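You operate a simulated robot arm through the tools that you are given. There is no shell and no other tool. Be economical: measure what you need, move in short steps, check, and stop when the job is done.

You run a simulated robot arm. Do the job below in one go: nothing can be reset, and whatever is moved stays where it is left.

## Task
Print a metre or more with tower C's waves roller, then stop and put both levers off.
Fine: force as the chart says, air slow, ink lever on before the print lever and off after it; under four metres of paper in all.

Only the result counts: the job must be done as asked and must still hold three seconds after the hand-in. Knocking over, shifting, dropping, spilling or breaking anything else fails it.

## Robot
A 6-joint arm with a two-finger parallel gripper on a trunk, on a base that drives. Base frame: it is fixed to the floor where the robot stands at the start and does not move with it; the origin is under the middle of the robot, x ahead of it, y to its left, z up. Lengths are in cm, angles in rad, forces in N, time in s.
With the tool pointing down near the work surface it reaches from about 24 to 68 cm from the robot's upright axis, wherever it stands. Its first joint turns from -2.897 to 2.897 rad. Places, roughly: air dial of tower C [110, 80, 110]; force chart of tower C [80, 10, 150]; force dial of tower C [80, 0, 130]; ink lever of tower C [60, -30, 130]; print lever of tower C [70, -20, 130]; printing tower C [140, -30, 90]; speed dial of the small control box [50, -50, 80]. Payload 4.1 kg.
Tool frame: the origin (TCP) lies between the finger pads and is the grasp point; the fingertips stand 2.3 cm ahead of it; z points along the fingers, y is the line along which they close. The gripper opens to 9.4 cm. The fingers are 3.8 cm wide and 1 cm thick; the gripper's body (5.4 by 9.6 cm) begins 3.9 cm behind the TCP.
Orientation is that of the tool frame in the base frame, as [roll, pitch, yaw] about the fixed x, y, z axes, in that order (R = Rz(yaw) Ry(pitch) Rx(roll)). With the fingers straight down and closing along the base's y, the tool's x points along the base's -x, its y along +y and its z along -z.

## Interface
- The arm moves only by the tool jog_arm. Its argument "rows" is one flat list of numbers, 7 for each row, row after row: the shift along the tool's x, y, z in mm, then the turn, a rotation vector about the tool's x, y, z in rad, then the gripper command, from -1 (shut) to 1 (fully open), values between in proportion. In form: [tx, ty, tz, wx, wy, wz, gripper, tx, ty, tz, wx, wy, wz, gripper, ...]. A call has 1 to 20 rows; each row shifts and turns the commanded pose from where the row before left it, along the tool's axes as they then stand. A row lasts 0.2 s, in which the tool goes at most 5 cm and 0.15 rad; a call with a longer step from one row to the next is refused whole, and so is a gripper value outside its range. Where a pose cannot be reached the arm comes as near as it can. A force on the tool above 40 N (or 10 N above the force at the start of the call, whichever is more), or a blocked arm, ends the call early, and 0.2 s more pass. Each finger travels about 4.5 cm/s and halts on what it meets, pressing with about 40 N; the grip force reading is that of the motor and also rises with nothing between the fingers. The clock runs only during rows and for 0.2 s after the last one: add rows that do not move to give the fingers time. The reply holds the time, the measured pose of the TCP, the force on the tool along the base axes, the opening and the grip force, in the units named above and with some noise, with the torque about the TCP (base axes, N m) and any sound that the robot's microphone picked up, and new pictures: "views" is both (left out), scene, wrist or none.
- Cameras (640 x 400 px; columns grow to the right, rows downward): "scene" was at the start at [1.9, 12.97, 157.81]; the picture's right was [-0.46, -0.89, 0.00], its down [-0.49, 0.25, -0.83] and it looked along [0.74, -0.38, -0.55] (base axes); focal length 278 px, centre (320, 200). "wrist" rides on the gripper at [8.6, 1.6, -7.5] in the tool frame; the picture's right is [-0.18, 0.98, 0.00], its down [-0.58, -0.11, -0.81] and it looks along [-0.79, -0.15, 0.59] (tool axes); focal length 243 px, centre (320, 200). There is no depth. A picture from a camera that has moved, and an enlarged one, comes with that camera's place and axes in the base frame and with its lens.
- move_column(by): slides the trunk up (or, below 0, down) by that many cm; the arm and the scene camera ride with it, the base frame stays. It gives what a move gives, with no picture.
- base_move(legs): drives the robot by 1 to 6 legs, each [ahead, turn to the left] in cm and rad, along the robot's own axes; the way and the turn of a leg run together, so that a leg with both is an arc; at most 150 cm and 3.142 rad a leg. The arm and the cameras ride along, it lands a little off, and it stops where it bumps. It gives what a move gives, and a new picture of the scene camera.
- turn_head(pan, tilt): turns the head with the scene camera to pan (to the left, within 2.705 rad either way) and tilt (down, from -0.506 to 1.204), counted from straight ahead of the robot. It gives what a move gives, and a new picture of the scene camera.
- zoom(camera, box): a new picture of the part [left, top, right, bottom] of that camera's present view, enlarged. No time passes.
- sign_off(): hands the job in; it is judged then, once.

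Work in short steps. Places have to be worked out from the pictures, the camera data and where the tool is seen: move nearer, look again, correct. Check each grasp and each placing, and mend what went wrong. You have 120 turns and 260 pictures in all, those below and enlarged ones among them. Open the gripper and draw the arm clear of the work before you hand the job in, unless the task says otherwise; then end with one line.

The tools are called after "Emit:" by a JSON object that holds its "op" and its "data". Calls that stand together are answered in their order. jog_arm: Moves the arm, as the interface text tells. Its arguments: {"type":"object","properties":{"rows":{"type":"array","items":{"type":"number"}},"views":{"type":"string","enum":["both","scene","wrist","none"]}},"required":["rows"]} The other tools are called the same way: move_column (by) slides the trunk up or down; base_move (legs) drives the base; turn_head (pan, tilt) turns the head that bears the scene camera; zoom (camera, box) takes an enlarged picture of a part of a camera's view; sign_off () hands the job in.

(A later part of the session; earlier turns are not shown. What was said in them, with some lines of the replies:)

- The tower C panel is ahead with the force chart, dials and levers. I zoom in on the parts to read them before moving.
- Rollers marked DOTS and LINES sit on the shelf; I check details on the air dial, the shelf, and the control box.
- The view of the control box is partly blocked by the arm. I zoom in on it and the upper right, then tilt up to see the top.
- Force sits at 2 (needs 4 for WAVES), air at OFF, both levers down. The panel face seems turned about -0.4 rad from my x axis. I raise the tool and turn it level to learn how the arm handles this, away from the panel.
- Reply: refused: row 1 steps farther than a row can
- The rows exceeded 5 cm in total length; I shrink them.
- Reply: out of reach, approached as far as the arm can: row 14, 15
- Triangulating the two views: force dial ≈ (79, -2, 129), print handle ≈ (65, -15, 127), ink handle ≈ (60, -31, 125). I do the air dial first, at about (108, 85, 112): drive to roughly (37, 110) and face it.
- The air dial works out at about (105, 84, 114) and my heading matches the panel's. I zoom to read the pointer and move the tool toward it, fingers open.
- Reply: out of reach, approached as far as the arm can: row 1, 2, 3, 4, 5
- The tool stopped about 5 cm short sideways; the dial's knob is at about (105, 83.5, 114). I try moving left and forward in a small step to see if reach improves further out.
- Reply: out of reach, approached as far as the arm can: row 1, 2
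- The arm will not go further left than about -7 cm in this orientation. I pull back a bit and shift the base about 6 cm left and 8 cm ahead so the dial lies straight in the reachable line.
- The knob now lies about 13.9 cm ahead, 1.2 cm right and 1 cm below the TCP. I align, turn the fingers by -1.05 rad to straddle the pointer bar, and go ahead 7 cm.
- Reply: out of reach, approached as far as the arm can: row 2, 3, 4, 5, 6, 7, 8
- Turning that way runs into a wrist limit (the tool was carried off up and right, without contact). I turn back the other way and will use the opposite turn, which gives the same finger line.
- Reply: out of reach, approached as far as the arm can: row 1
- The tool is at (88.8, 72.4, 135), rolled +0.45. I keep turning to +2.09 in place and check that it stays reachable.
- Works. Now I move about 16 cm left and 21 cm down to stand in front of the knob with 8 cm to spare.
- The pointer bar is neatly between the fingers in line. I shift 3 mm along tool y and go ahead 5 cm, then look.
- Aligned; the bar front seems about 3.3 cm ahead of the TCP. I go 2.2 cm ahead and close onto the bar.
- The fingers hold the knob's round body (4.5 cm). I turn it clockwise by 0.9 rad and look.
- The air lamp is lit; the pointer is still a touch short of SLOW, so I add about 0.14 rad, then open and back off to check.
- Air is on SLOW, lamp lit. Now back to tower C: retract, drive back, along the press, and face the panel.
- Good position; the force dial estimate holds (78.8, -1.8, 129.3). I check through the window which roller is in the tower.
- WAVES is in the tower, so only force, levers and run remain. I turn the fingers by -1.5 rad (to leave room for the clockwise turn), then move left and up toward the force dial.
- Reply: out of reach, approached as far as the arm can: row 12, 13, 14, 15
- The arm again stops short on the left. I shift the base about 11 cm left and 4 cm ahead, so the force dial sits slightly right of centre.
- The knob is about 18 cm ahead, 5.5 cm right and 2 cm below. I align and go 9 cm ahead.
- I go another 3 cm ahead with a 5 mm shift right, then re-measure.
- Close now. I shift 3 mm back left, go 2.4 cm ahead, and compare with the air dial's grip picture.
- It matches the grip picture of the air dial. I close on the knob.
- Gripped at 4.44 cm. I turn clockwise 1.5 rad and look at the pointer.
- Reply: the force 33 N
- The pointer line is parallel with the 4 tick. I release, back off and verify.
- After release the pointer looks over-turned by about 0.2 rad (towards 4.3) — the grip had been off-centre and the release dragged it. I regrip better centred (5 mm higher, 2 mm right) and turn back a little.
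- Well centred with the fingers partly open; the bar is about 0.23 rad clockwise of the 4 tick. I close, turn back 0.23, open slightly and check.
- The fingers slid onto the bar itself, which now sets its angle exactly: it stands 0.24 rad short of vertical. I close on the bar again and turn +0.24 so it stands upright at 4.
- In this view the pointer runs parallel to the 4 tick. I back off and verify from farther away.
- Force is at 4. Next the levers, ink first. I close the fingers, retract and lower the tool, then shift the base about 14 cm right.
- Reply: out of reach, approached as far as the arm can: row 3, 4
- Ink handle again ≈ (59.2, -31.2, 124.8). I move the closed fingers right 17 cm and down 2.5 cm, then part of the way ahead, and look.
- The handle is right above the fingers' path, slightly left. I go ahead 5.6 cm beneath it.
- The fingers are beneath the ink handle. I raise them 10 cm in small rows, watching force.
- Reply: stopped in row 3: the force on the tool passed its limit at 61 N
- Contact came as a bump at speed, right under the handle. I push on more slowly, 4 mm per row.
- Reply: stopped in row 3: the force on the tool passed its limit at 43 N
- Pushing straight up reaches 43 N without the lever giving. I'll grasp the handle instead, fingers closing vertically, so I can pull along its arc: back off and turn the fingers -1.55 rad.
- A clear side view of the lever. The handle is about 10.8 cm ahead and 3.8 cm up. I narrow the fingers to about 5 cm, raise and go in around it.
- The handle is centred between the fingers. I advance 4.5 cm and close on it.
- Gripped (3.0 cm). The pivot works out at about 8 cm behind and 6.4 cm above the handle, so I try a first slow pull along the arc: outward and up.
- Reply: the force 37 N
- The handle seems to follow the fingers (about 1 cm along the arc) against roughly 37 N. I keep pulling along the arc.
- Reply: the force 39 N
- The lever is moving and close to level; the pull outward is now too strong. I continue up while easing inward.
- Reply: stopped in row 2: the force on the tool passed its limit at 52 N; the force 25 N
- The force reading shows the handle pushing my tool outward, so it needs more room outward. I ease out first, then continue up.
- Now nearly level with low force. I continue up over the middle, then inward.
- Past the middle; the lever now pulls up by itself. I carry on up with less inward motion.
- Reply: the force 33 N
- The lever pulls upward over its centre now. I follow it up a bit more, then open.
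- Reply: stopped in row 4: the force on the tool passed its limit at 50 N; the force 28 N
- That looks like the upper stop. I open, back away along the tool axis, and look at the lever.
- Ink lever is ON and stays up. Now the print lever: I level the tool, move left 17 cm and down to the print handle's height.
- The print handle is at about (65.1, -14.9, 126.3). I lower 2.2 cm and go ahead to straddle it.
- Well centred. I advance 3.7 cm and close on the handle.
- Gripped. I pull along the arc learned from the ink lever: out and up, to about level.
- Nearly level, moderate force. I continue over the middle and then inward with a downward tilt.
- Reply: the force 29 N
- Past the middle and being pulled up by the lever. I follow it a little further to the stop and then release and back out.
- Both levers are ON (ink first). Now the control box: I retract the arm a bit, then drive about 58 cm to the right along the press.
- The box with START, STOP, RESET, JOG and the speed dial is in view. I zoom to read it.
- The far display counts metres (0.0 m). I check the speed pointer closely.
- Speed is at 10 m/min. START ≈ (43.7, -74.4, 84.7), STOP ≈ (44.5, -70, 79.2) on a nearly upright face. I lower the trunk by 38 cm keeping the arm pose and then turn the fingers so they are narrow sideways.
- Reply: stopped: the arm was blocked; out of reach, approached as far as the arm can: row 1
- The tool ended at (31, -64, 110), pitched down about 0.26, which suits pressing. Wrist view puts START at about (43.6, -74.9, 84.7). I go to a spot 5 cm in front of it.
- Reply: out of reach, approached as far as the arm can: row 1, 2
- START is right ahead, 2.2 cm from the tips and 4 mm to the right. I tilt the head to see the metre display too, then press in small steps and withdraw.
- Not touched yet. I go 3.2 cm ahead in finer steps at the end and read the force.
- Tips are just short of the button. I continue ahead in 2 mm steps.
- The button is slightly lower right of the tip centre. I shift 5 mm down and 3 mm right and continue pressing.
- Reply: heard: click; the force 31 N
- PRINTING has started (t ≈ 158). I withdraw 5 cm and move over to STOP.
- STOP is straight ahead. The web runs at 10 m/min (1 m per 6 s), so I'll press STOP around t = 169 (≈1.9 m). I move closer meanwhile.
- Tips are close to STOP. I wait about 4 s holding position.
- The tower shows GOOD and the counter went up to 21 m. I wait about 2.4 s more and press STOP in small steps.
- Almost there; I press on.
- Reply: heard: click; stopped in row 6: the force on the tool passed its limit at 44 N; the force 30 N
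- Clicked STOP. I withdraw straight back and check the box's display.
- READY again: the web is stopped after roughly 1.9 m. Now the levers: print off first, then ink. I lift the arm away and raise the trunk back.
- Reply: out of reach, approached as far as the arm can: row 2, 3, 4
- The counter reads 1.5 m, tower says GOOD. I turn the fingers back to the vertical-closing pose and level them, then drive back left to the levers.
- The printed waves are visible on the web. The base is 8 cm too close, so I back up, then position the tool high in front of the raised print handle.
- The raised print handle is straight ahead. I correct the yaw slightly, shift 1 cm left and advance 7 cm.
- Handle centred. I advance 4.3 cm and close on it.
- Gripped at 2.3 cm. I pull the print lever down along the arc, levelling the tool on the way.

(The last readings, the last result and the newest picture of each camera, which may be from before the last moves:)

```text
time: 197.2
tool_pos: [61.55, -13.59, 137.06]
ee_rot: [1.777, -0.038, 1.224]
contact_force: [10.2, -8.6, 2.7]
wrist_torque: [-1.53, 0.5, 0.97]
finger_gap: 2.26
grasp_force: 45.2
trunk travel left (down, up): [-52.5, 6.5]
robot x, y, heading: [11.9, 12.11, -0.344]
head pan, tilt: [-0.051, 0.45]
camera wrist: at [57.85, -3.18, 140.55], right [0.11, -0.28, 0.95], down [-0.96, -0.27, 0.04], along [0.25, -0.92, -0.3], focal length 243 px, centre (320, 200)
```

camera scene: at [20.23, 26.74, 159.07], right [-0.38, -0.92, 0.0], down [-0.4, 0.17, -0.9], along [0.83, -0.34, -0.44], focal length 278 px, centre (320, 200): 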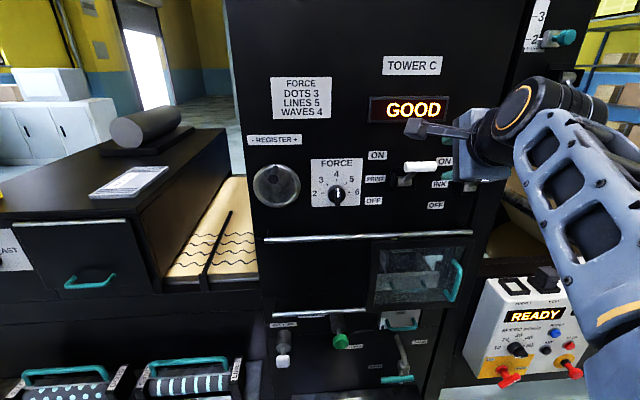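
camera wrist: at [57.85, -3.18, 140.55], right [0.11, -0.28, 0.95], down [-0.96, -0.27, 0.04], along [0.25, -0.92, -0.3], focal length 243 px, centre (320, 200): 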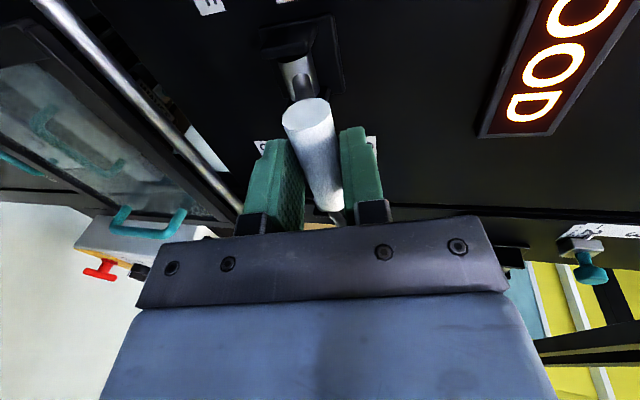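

Going well with low force. I continue down through the middle.

Emit:
{"op": "jog_arm", "data": {"rows": [0, -5, 1.2, -0.03, 0, 0, -1, 0, -5, 1, -0.03, 0, 0, -1, 0, -5, 0.8, -0.03, 0, 0, -1, 0, -5, 0.5, -0.03, 0, 0, -1, 0, -5, 0.5, -0.03, 0, 0, -1, 0, -5, 0.5, -0.03, 0, 0, -1, 0, -5, 0.5, 0, 0, 0, -1, 0, -5, 1, 0, 0, 0, -1, 0, -5, 1.2, 0, 0, 0, -1, 0, -5, 1.5, 0, 0, 0, -1, 0, 0, 0, 0, 0, 0, -1], "views": "wrist"}}

```text
time: 199.6
tool_pos: [61.38, -13.38, 132.35]
ee_rot: [1.597, -0.043, 1.223]
contact_force: [-36.8, 4.3, -9.3]
wrist_torque: [-1.35, 0.7, -0.17]
finger_gap: 2.24
grasp_force: 44.7
trunk travel left (down, up): [-52.5, 6.5]
robot x, y, heading: [11.53, 12.14, -0.342]
head pan, tilt: [-0.051, 0.45]
camera wrist: at [57.21, -2.84, 134.48], right [-0.05, -0.22, 0.97], down [-0.96, -0.27, -0.11], along [0.29, -0.94, -0.2], focal length 243 px, centre (320, 200)
```

wrist: 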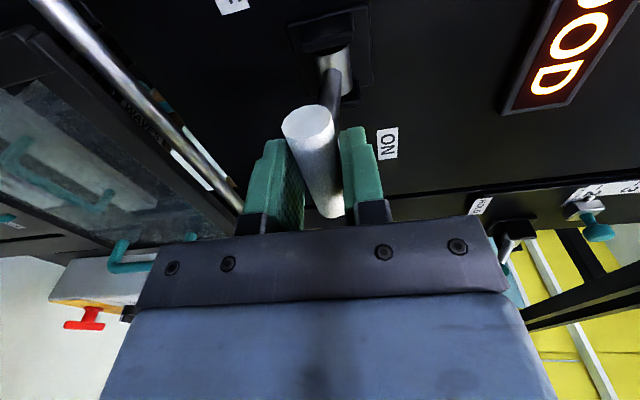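

The handle pushes back outward (37 N); I ease out a few mm and go on down, with inward motion later.

Emit:
{"op": "jog_arm", "data": {"rows": [0, -1, -3, 0, 0, 0, -1, 0, -4, -2, 0, 0, 0, -1, 0, -4, 0, 0, 0, 0, -1, 0, -5, 1, 0, 0, 0, -1, 0, -5, 1.5, 0, 0, 0, -1, 0, -5, 2, 0, 0, 0, -1, 0, 0, 0, 0, 0, 0, -1], "views": "wrist"}}

```text
time: 201.2
tool_pos: [61.61, -13.52, 129.66]
ee_rot: [1.596, -0.04, 1.223]
contact_force: [0.4, -15.1, -3.3]
wrist_torque: [-1.62, 0.22, -0.73]
finger_gap: 2.26
grasp_force: 44.9
trunk travel left (down, up): [-52.5, 6.5]
robot x, y, heading: [12.08, 12.07, -0.341]
head pan, tilt: [-0.051, 0.45]
camera wrist: at [57.64, -2.91, 131.85], right [-0.05, -0.22, 0.97], down [-0.96, -0.27, -0.11], along [0.29, -0.94, -0.2], focal length 243 px, centre (320, 200)
```

wrist: 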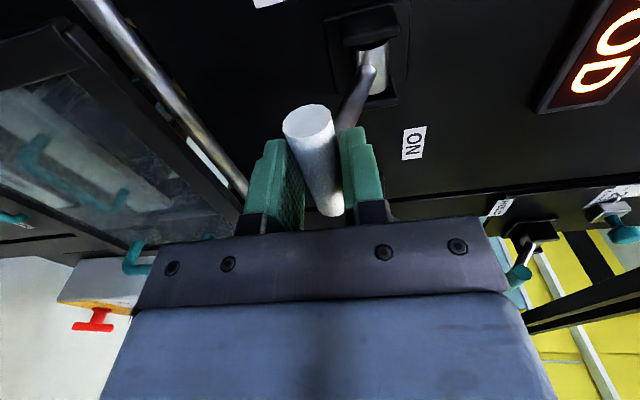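

Past the middle. I carry on down and inward with a slight upward tilt to the OFF stop.

Emit:
{"op": "jog_arm", "data": {"rows": [0, -4, 2, -0.04, 0, 0, -1, 0, -4, 2, -0.04, 0, 0, -1, 0, -4, 2.5, -0.04, 0, 0, -1, 0, -4, 2.5, -0.04, 0, 0, -1, 0, -4, 3, -0.04, 0, 0, -1, 0, -4, 3, -0.04, 0, 0, -1, 0, -4, 3, -0.04, 0, 0, -1, 0, -4, 2, 0, 0, 0, -1, 0, 0, 0, 0, 0, 0, -1], "views": "wrist"}}

```text
time: 202.6
tool_pos: [62.93, -13.85, 127.09]
ee_rot: [1.386, -0.034, 1.232]
contact_force: [-7.7, 3.6, -8.9]
wrist_torque: [-1.35, 0.01, -0.88]
finger_gap: 2.25
grasp_force: 45.4
out of reach, approached as far as the arm can: row 6
trunk travel left (down, up): [-52.5, 6.5]
robot x, y, heading: [11.93, 12.67, -0.339]
head pan, tilt: [-0.051, 0.45]
stopped in row 6: the force on the tool passed its limit at 43 N (the readings are from after the stop); the commanded pose is now the measured one
camera wrist: at [58.54, -3.17, 127.67], right [-0.24, -0.15, 0.96], down [-0.92, -0.28, -0.28], along [0.31, -0.95, -0.06], focal length 243 px, centre (320, 200)
```

wrist: 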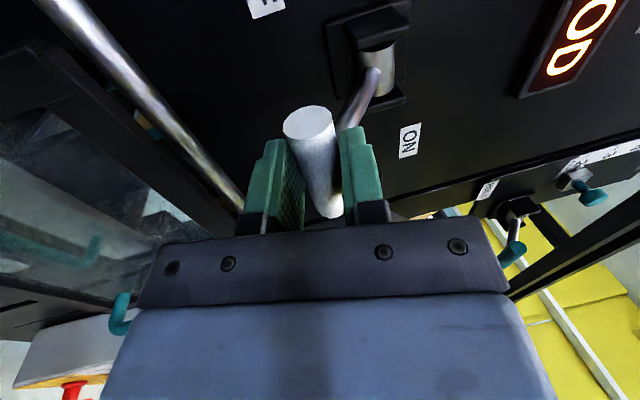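

Near the lower stop. I open, back out and look.

Emit:
{"op": "jog_arm", "data": {"rows": [0, 0, 0, 0, 0, 0, -0.4, 0, 0, 0, 0, 0, 0, 0.1, 0, 0, 0, 0, 0, 0, 0.1, 0, 0, -35, 0, 0, 0, 0.1, 0, 0, -40, 0, 0, 0, 0.1, 0, 0, -40, 0, 0, 0, 0.1, 0, 0, 0, 0, 0, 0, 0.1]}}

Emit:
{"op": "zoom", "data": {"camera": "scene", "box": [350, 130, 530, 250]}}

```text
time: 204.2
tool_pos: [52.22, -10.18, 125.04]
ee_rot: [1.383, -0.041, 1.234]
contact_force: [-0.5, 0.2, 0.3]
wrist_torque: [0.02, -0.02, -0.01]
finger_gap: 5.17
grasp_force: 0.0
trunk travel left (down, up): [-52.5, 6.5]
robot x, y, heading: [12.02, 12.38, -0.335]
head pan, tilt: [-0.051, 0.45]
camera scene: at [20.16, 26.73, 159.07], right [-0.38, -0.93, 0.0], down [-0.4, 0.17, -0.9], along [0.83, -0.34, -0.44], focal length 278 px, centre (320, 200)
camera wrist: at [47.93, 0.57, 125.54], right [-0.25, -0.15, 0.96], down [-0.92, -0.28, -0.28], along [0.31, -0.95, -0.07], focal length 243 px, centre (320, 200)
```

scene: 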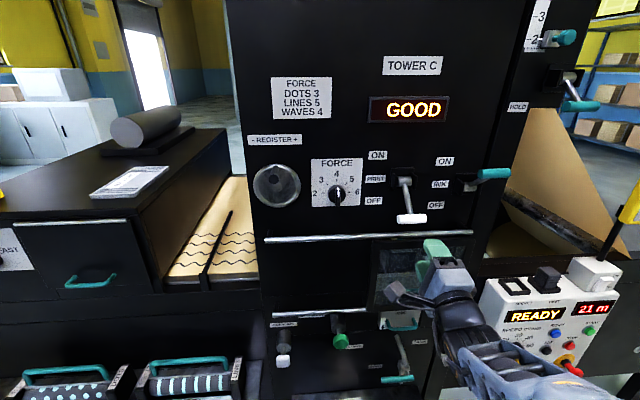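
wrist: 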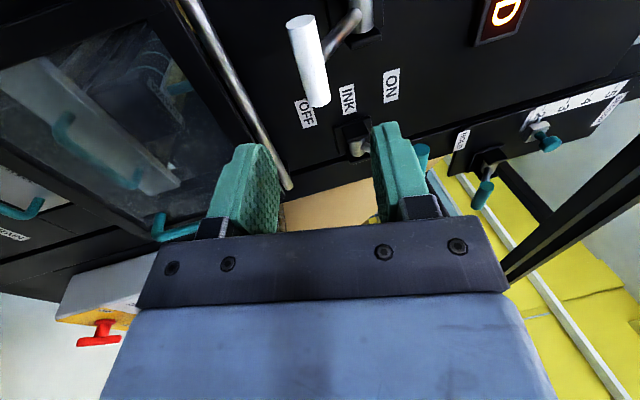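

```text
3.33 times, centred on (440, 190) of scene
camera zoom: at [20.16, 26.73, 159.07], right [-0.38, -0.93, 0.0], down [-0.4, 0.17, -0.9], along [0.83, -0.34, -0.44], focal length 927 px, centre (-80, 233)
```

zoom: 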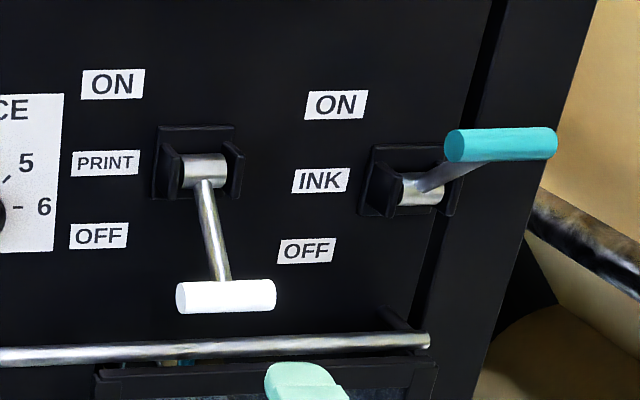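

Print lever is OFF. Now the ink lever: I tilt the tool down by 0.7, rise and move right to a spot in front of the raised ink handle.

Emit:
{"op": "jog_arm", "data": {"rows": [0, 0, 0, 0.14, 0, 0, 0.1, 0, 0, 0, 0.14, 0, 0, 0.1, 0, 0, 0, 0.14, 0, 0, 0.1, 0, 0, 0, 0.14, 0, 0, 0.1, 0, 0, 0, 0.14, 0, 0, 0.1, 0, 45, -15, 0, 0, 0, 0.1, 0, 45, -15, 0, 0, 0, 0.1, 0, 45, -15, 0, 0, 0, 0.1, 0, 44, -15, 0, 0, 0, 0.1, -45, 0, 0, 0, 0, 0, 0.1, -45, 0, 0, 0, 0, 0, 0.1, -45, 0, 0, 0, 0, 0, 0.1, -44, 0, 0, 0, 0, 0, 0.1, 0, 0, 18, 0, 0, 0, 0.1, 0, 0, 0, 0, 0, 0, 0.1]}}

```text
time: 207.3
tool_pos: [51.26, -29.37, 141.91]
ee_rot: [2.083, -0.037, 1.233]
contact_force: [-0.6, -0.7, -0.7]
wrist_torque: [0.04, -0.01, 0.01]
finger_gap: 5.21
grasp_force: 0.0
trunk travel left (down, up): [-52.5, 6.5]
robot x, y, heading: [11.86, 12.11, -0.341]
head pan, tilt: [-0.051, 0.45]
camera scene: at [20.18, 26.72, 159.07], right [-0.38, -0.93, 0.0], down [-0.4, 0.17, -0.9], along [0.83, -0.34, -0.44], focal length 278 px, centre (320, 200)
camera wrist: at [48.61, -19.46, 147.34], right [0.38, -0.36, 0.85], down [-0.91, -0.31, 0.28], along [0.16, -0.88, -0.45], focal length 243 px, centre (320, 200)
```

scene: 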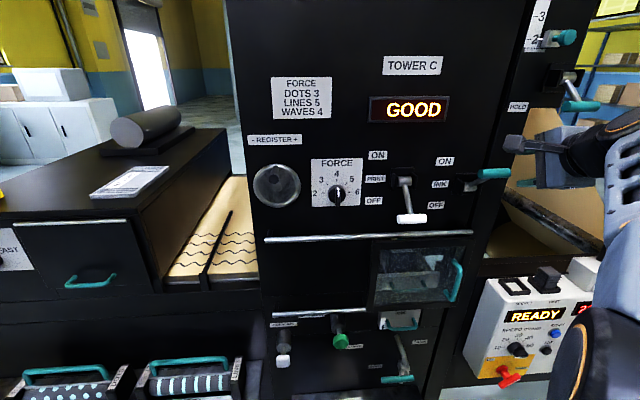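
wrist: 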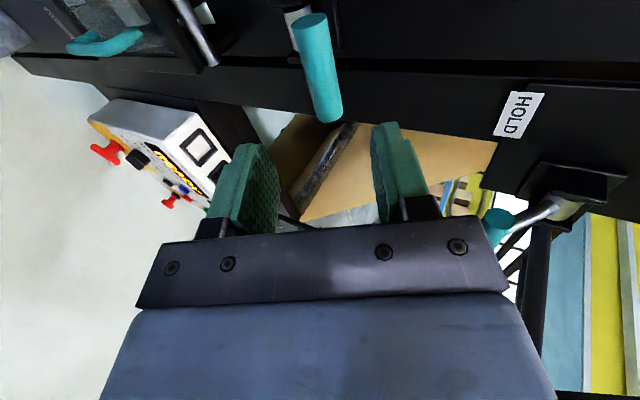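

Handle well lined up. I advance 4.5 cm, shift 5 mm left and check.

Emit:
{"op": "jog_arm", "data": {"rows": [5, 0, 25, 0, 0, 0, 0.1, 0, 0, 20, 0, 0, 0, 0.1, 0, 0, 0, 0, 0, 0, 0.1], "views": "wrist"}}

```text
time: 208.2
tool_pos: [55.14, -29.95, 139.64]
ee_rot: [2.081, -0.037, 1.234]
contact_force: [-0.1, -0.2, -0.2]
wrist_torque: [0.01, -0.02, 0.01]
finger_gap: 5.15
grasp_force: 0.0
trunk travel left (down, up): [-52.5, 6.5]
robot x, y, heading: [11.85, 11.93, -0.339]
head pan, tilt: [-0.051, 0.45]
camera wrist: at [52.45, -20.11, 145.12], right [0.38, -0.36, 0.85], down [-0.91, -0.31, 0.28], along [0.16, -0.88, -0.45], focal length 243 px, centre (320, 200)
```

wrist: 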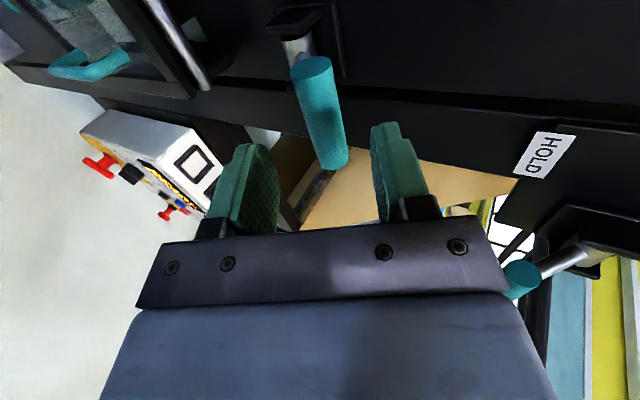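

Aligned. I advance 4 cm and close on the ink handle.

Emit:
{"op": "jog_arm", "data": {"rows": [0, 1, 20, 0, 0, 0, 0.1, 0, 0, 20, 0, 0, 0, 0.1, 0, 0, 0, 0, 0, 0, -0.4, 0, 0, 0, 0, 0, 0, -1, 0, 0, 0, 0, 0, 0, -1, 0, 0, 0, 0, 0, 0, -1, 0, 0, 0, 0, 0, 0, -1], "views": "wrist"}}

```text
time: 209.8
tool_pos: [58.45, -31.03, 138.01]
ee_rot: [2.081, -0.035, 1.233]
contact_force: [2.9, -3.8, 6.0]
wrist_torque: [-1.78, 0.46, 0.83]
finger_gap: 2.28
grasp_force: 44.8
trunk travel left (down, up): [-52.5, 6.5]
robot x, y, heading: [12.09, 12.34, -0.343]
head pan, tilt: [-0.051, 0.45]
camera wrist: at [55.78, -21.18, 143.35], right [0.38, -0.36, 0.85], down [-0.91, -0.31, 0.28], along [0.16, -0.88, -0.45], focal length 243 px, centre (320, 200)
```

wrist: 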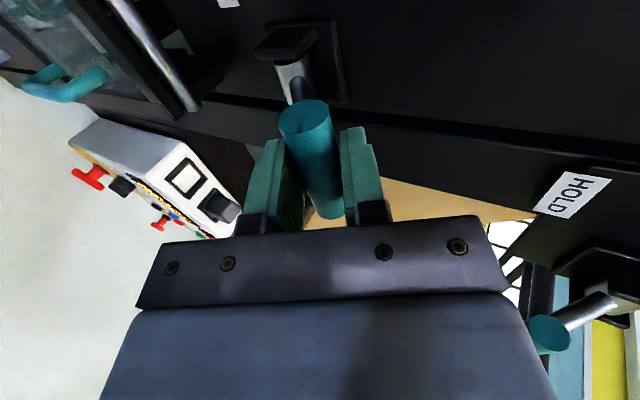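

Gripped. Same downward arc as for the print lever, first half.

Emit:
{"op": "jog_arm", "data": {"rows": [0, -3, -2, -0.03, 0, 0, -1, 0, -4.4, -1, -0.03, 0, 0, -1, 0, -4.4, -1, -0.03, 0, 0, -1, 0, -4, -0.6, -0.035, 0, 0, -1, 0, -4, -0.6, -0.035, 0, 0, -1, 0, -3.9, -0.5, -0.035, 0, 0, -1, 0, -3.8, -0.6, -0.035, 0, 0, -1, 0, -3.7, -0.6, -0.035, 0, 0, -1, 0, -3.7, -0.6, -0.035, 0, 0, -1, 0, -5, 0.7, -0.03, 0, 0, -1, 0, -5, 0.5, -0.03, 0, 0, -1, 0, -5, 0.3, -0.03, 0, 0, -1, 0, 0, 0, 0, 0, 0, -1], "views": "wrist"}}

```text
time: 212.6
tool_pos: [56.35, -30.42, 133.48]
ee_rot: [1.689, -0.037, 1.231]
contact_force: [5.8, -5.4, 9.7]
wrist_torque: [-1.82, 0.12, -0.12]
finger_gap: 2.26
grasp_force: 44.6
trunk travel left (down, up): [-52.5, 6.5]
robot x, y, heading: [11.7, 12.4, -0.344]
head pan, tilt: [-0.051, 0.45]
camera wrist: at [52.29, -19.88, 136.42], right [0.04, -0.25, 0.97], down [-0.96, -0.28, -0.03], along [0.28, -0.93, -0.25], focal length 243 px, centre (320, 200)
```

wrist: 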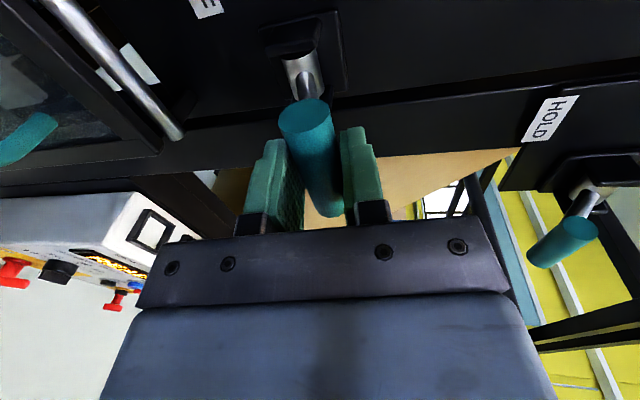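

Low force. I continue through the middle keeping slightly outward.

Emit:
{"op": "jog_arm", "data": {"rows": [0, -5, -0.5, -0.03, 0, 0, -1, 0, -5, -0.3, -0.03, 0, 0, -1, 0, -5, 0, -0.02, 0, 0, -1, 0, -5, 0, 0, 0, 0, -1, 0, -5, 0, 0, 0, 0, -1, 0, -5, 0.5, 0, 0, 0, -1, 0, -5, 1, 0, 0, 0, -1, 0, 0, 0, 0, 0, 0, -1], "views": "wrist"}}

```text
time: 214.3
tool_pos: [56.06, -30.22, 129.9]
ee_rot: [1.615, -0.042, 1.232]
contact_force: [-7.7, -6.5, -7.4]
wrist_torque: [-1.64, 0.52, -0.86]
finger_gap: 2.26
grasp_force: 45.2
trunk travel left (down, up): [-52.5, 6.5]
robot x, y, heading: [12.01, 11.92, -0.34]
head pan, tilt: [-0.051, 0.45]
camera wrist: at [52.05, -19.78, 132.19], right [-0.03, -0.23, 0.97], down [-0.96, -0.28, -0.1], along [0.29, -0.93, -0.21], focal length 243 px, centre (320, 200)
```

wrist: 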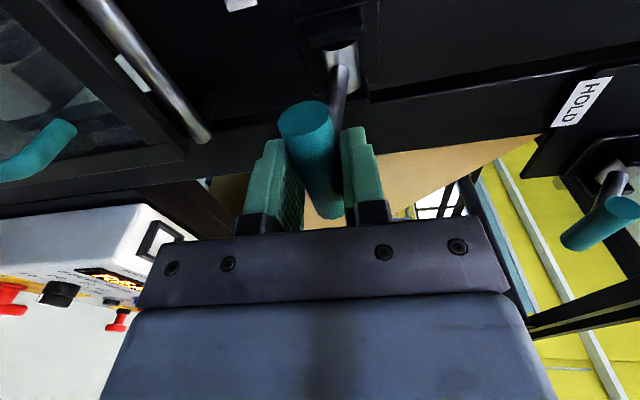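

Past level. I continue down and inward to the OFF stop.

Emit:
{"op": "jog_arm", "data": {"rows": [0, -4, 0, 0, 0, 0, -1, 0, -4, 0.5, -0.02, 0, 0, -1, 0, -4, 1, -0.03, 0, 0, -1, 0, -4, 1.5, -0.03, 0, 0, -1, 0, -4, 1.5, -0.03, 0, 0, -1, 0, -4, 2, -0.03, 0, 0, -1, 0, -4, 2.5, -0.03, 0, 0, -1, 0, -4, 2.5, -0.03, 0, 0, -1, 0, -4, 3, -0.03, 0, 0, -1, 0, -4, 3, -0.03, 0, 0, -1, 0, -4, 3, 0, 0, 0, -1, 0, -4, 3, 0, 0, 0, -1], "views": "wrist"}}

```text
time: 216.3
tool_pos: [57.32, -30.63, 126.3]
ee_rot: [1.409, -0.038, 1.229]
contact_force: [-11.1, 6.0, -8.3]
wrist_torque: [-1.65, 0.06, -0.56]
finger_gap: 2.26
grasp_force: 45.1
trunk travel left (down, up): [-52.5, 6.5]
robot x, y, heading: [11.81, 11.93, -0.343]
head pan, tilt: [-0.051, 0.45]
stopped in row 9: the force on the tool passed its limit at 43 N (the readings are from after the stop); the commanded pose is now the measured one
camera wrist: at [52.92, -19.91, 127.14], right [-0.22, -0.16, 0.96], down [-0.93, -0.28, -0.26], along [0.31, -0.95, -0.08], focal length 243 px, centre (320, 200)
```

wrist: 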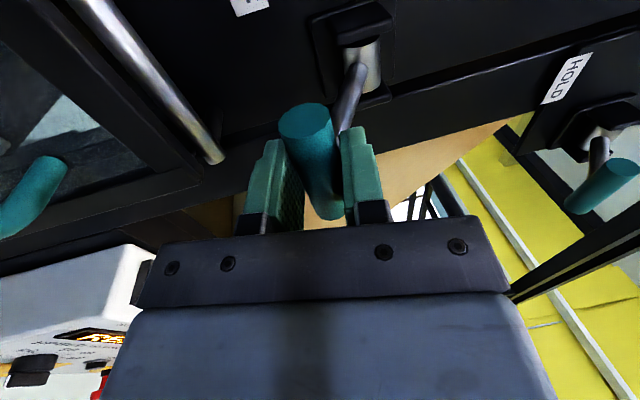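

Close to the stop. I ease slightly outward, pull down a bit more, then release and back off.

Emit:
{"op": "jog_arm", "data": {"rows": [0, -2, -2, 0, 0, 0, -1, 0, -4, 0, 0, 0, 0, -1, 0, -4, 1, 0, 0, 0, -1, 0, -3, 1, 0, 0, 0, -1], "views": "none"}}

Emit:
{"op": "jog_arm", "data": {"rows": [0, 0, 0, 0, 0, 0, -0.4, 0, 0, 0, 0, 0, 0, 0.1, 0, 0, 0, 0, 0, 0, 0.1, 0, 0, -35, 0, 0, 0, 0.1, 0, 0, -40, 0, 0, 0, 0.1, 0, 0, -40, 0, 0, 0, 0.1, 0, 0, 0, 0, 0, 0, 0.1]}}

Emit:
{"op": "zoom", "data": {"camera": "scene", "box": [350, 130, 530, 250]}}

```text
time: 217.3
tool_pos: [57.7, -30.82, 125.22]
ee_rot: [1.405, -0.043, 1.233]
contact_force: [7.5, -14.0, 9.3]
wrist_torque: [-1.04, -0.61, -0.56]
finger_gap: 2.43
grasp_force: 44.7
trunk travel left (down, up): [-52.5, 6.5]
robot x, y, heading: [11.65, 11.9, -0.34]
head pan, tilt: [-0.051, 0.45]
```

```text
time: 218.9
tool_pos: [47.12, -26.6, 123.29]
ee_rot: [1.407, -0.042, 1.232]
contact_force: [-0.2, -0.5, 0.0]
wrist_torque: [-0.01, -0.03, -0.04]
finger_gap: 5.17
grasp_force: 0.0
trunk travel left (down, up): [-52.5, 6.5]
robot x, y, heading: [11.87, 12.59, -0.341]
head pan, tilt: [-0.051, 0.45]
camera scene: at [20.12, 26.7, 159.07], right [-0.38, -0.92, 0.0], down [-0.4, 0.17, -0.9], along [0.83, -0.34, -0.44], focal length 278 px, centre (320, 200)
camera wrist: at [42.7, -15.98, 124.16], right [-0.23, -0.16, 0.96], down [-0.92, -0.28, -0.26], along [0.31, -0.95, -0.08], focal length 243 px, centre (320, 200)
```

scene: 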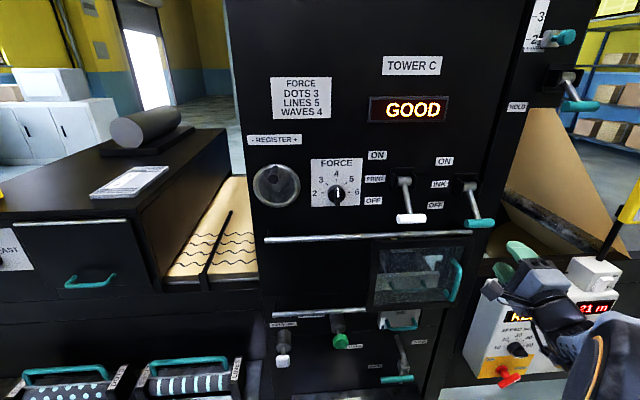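
wrist: 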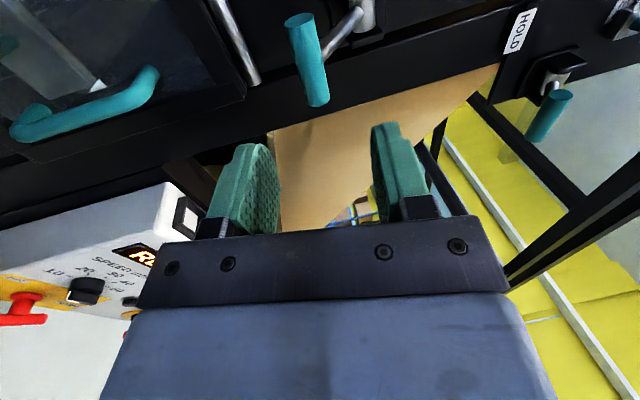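

```text
3.33 times, centred on (440, 190) of scene
camera zoom: at [20.12, 26.7, 159.07], right [-0.38, -0.92, 0.0], down [-0.4, 0.17, -0.9], along [0.83, -0.34, -0.44], focal length 927 px, centre (-80, 233)
```

zoom: 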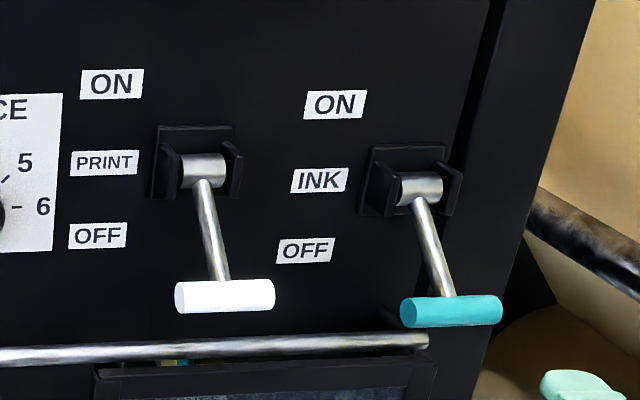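

Both levers are OFF, the web is stopped and the box shows READY. I open the gripper and back the robot clear.

Emit:
{"op": "jog_arm", "data": {"rows": [0, 0, -20, 0, 0, 0, 1, 0, 0, 0, 0, 0, 0, 1, 0, 0, 0, 0, 0, 0, 1], "views": "none"}}

Emit:
{"op": "base_move", "data": {"legs": [[-15, 0]]}}

Emit:
{"op": "zoom", "data": {"camera": "scene", "box": [260, 40, 620, 265]}}

```text
time: 219.7
tool_pos: [45.21, -26.03, 123.02]
ee_rot: [1.407, -0.043, 1.233]
contact_force: [-0.5, -0.5, 0.4]
wrist_torque: [0.01, -0.04, 0.01]
finger_gap: 9.41
grasp_force: 0.0
trunk travel left (down, up): [-52.5, 6.5]
robot x, y, heading: [11.69, 12.16, -0.336]
head pan, tilt: [-0.051, 0.45]
```

```text
time: 221.0
tool_pos: [31.15, -21.03, 123.14]
ee_rot: [1.406, -0.042, 1.231]
contact_force: [-0.2, 0.1, -0.7]
wrist_torque: [-0.02, 0.0, 0.0]
finger_gap: 9.4
grasp_force: 0.0
trunk travel left (down, up): [-52.5, 6.5]
robot x, y, heading: [-2.71, 17.18, -0.338]
head pan, tilt: [-0.051, 0.45]
camera scene: at [5.89, 31.73, 159.07], right [-0.38, -0.92, 0.0], down [-0.4, 0.17, -0.9], along [0.83, -0.34, -0.43], focal length 278 px, centre (320, 200)
```

scene: 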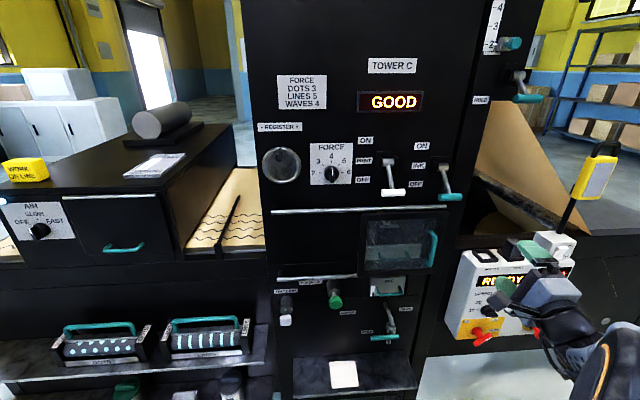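

```text
1.78 times, centred on (440, 152) of scene
camera zoom: at [5.89, 31.73, 159.07], right [-0.38, -0.92, 0.0], down [-0.4, 0.17, -0.9], along [0.83, -0.34, -0.43], focal length 494 px, centre (107, 284)
```

zoom: 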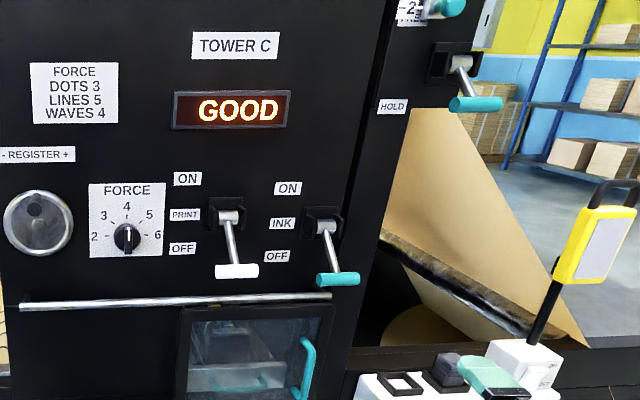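

Force is at 4, air on SLOW, about 1.5 m printed (GOOD), the web stopped, both levers OFF and the arm clear; I hand in.

Emit:
{"op": "sign_off", "data": {}}

```text
The job is handed in.
```

Tower C's waves roller printed about 1.5 m of paper, and the tower display read GOOD. Force was at 4 and air on slow. The ink lever went on before the print lever and off after it; the web is stopped and both levers are off.
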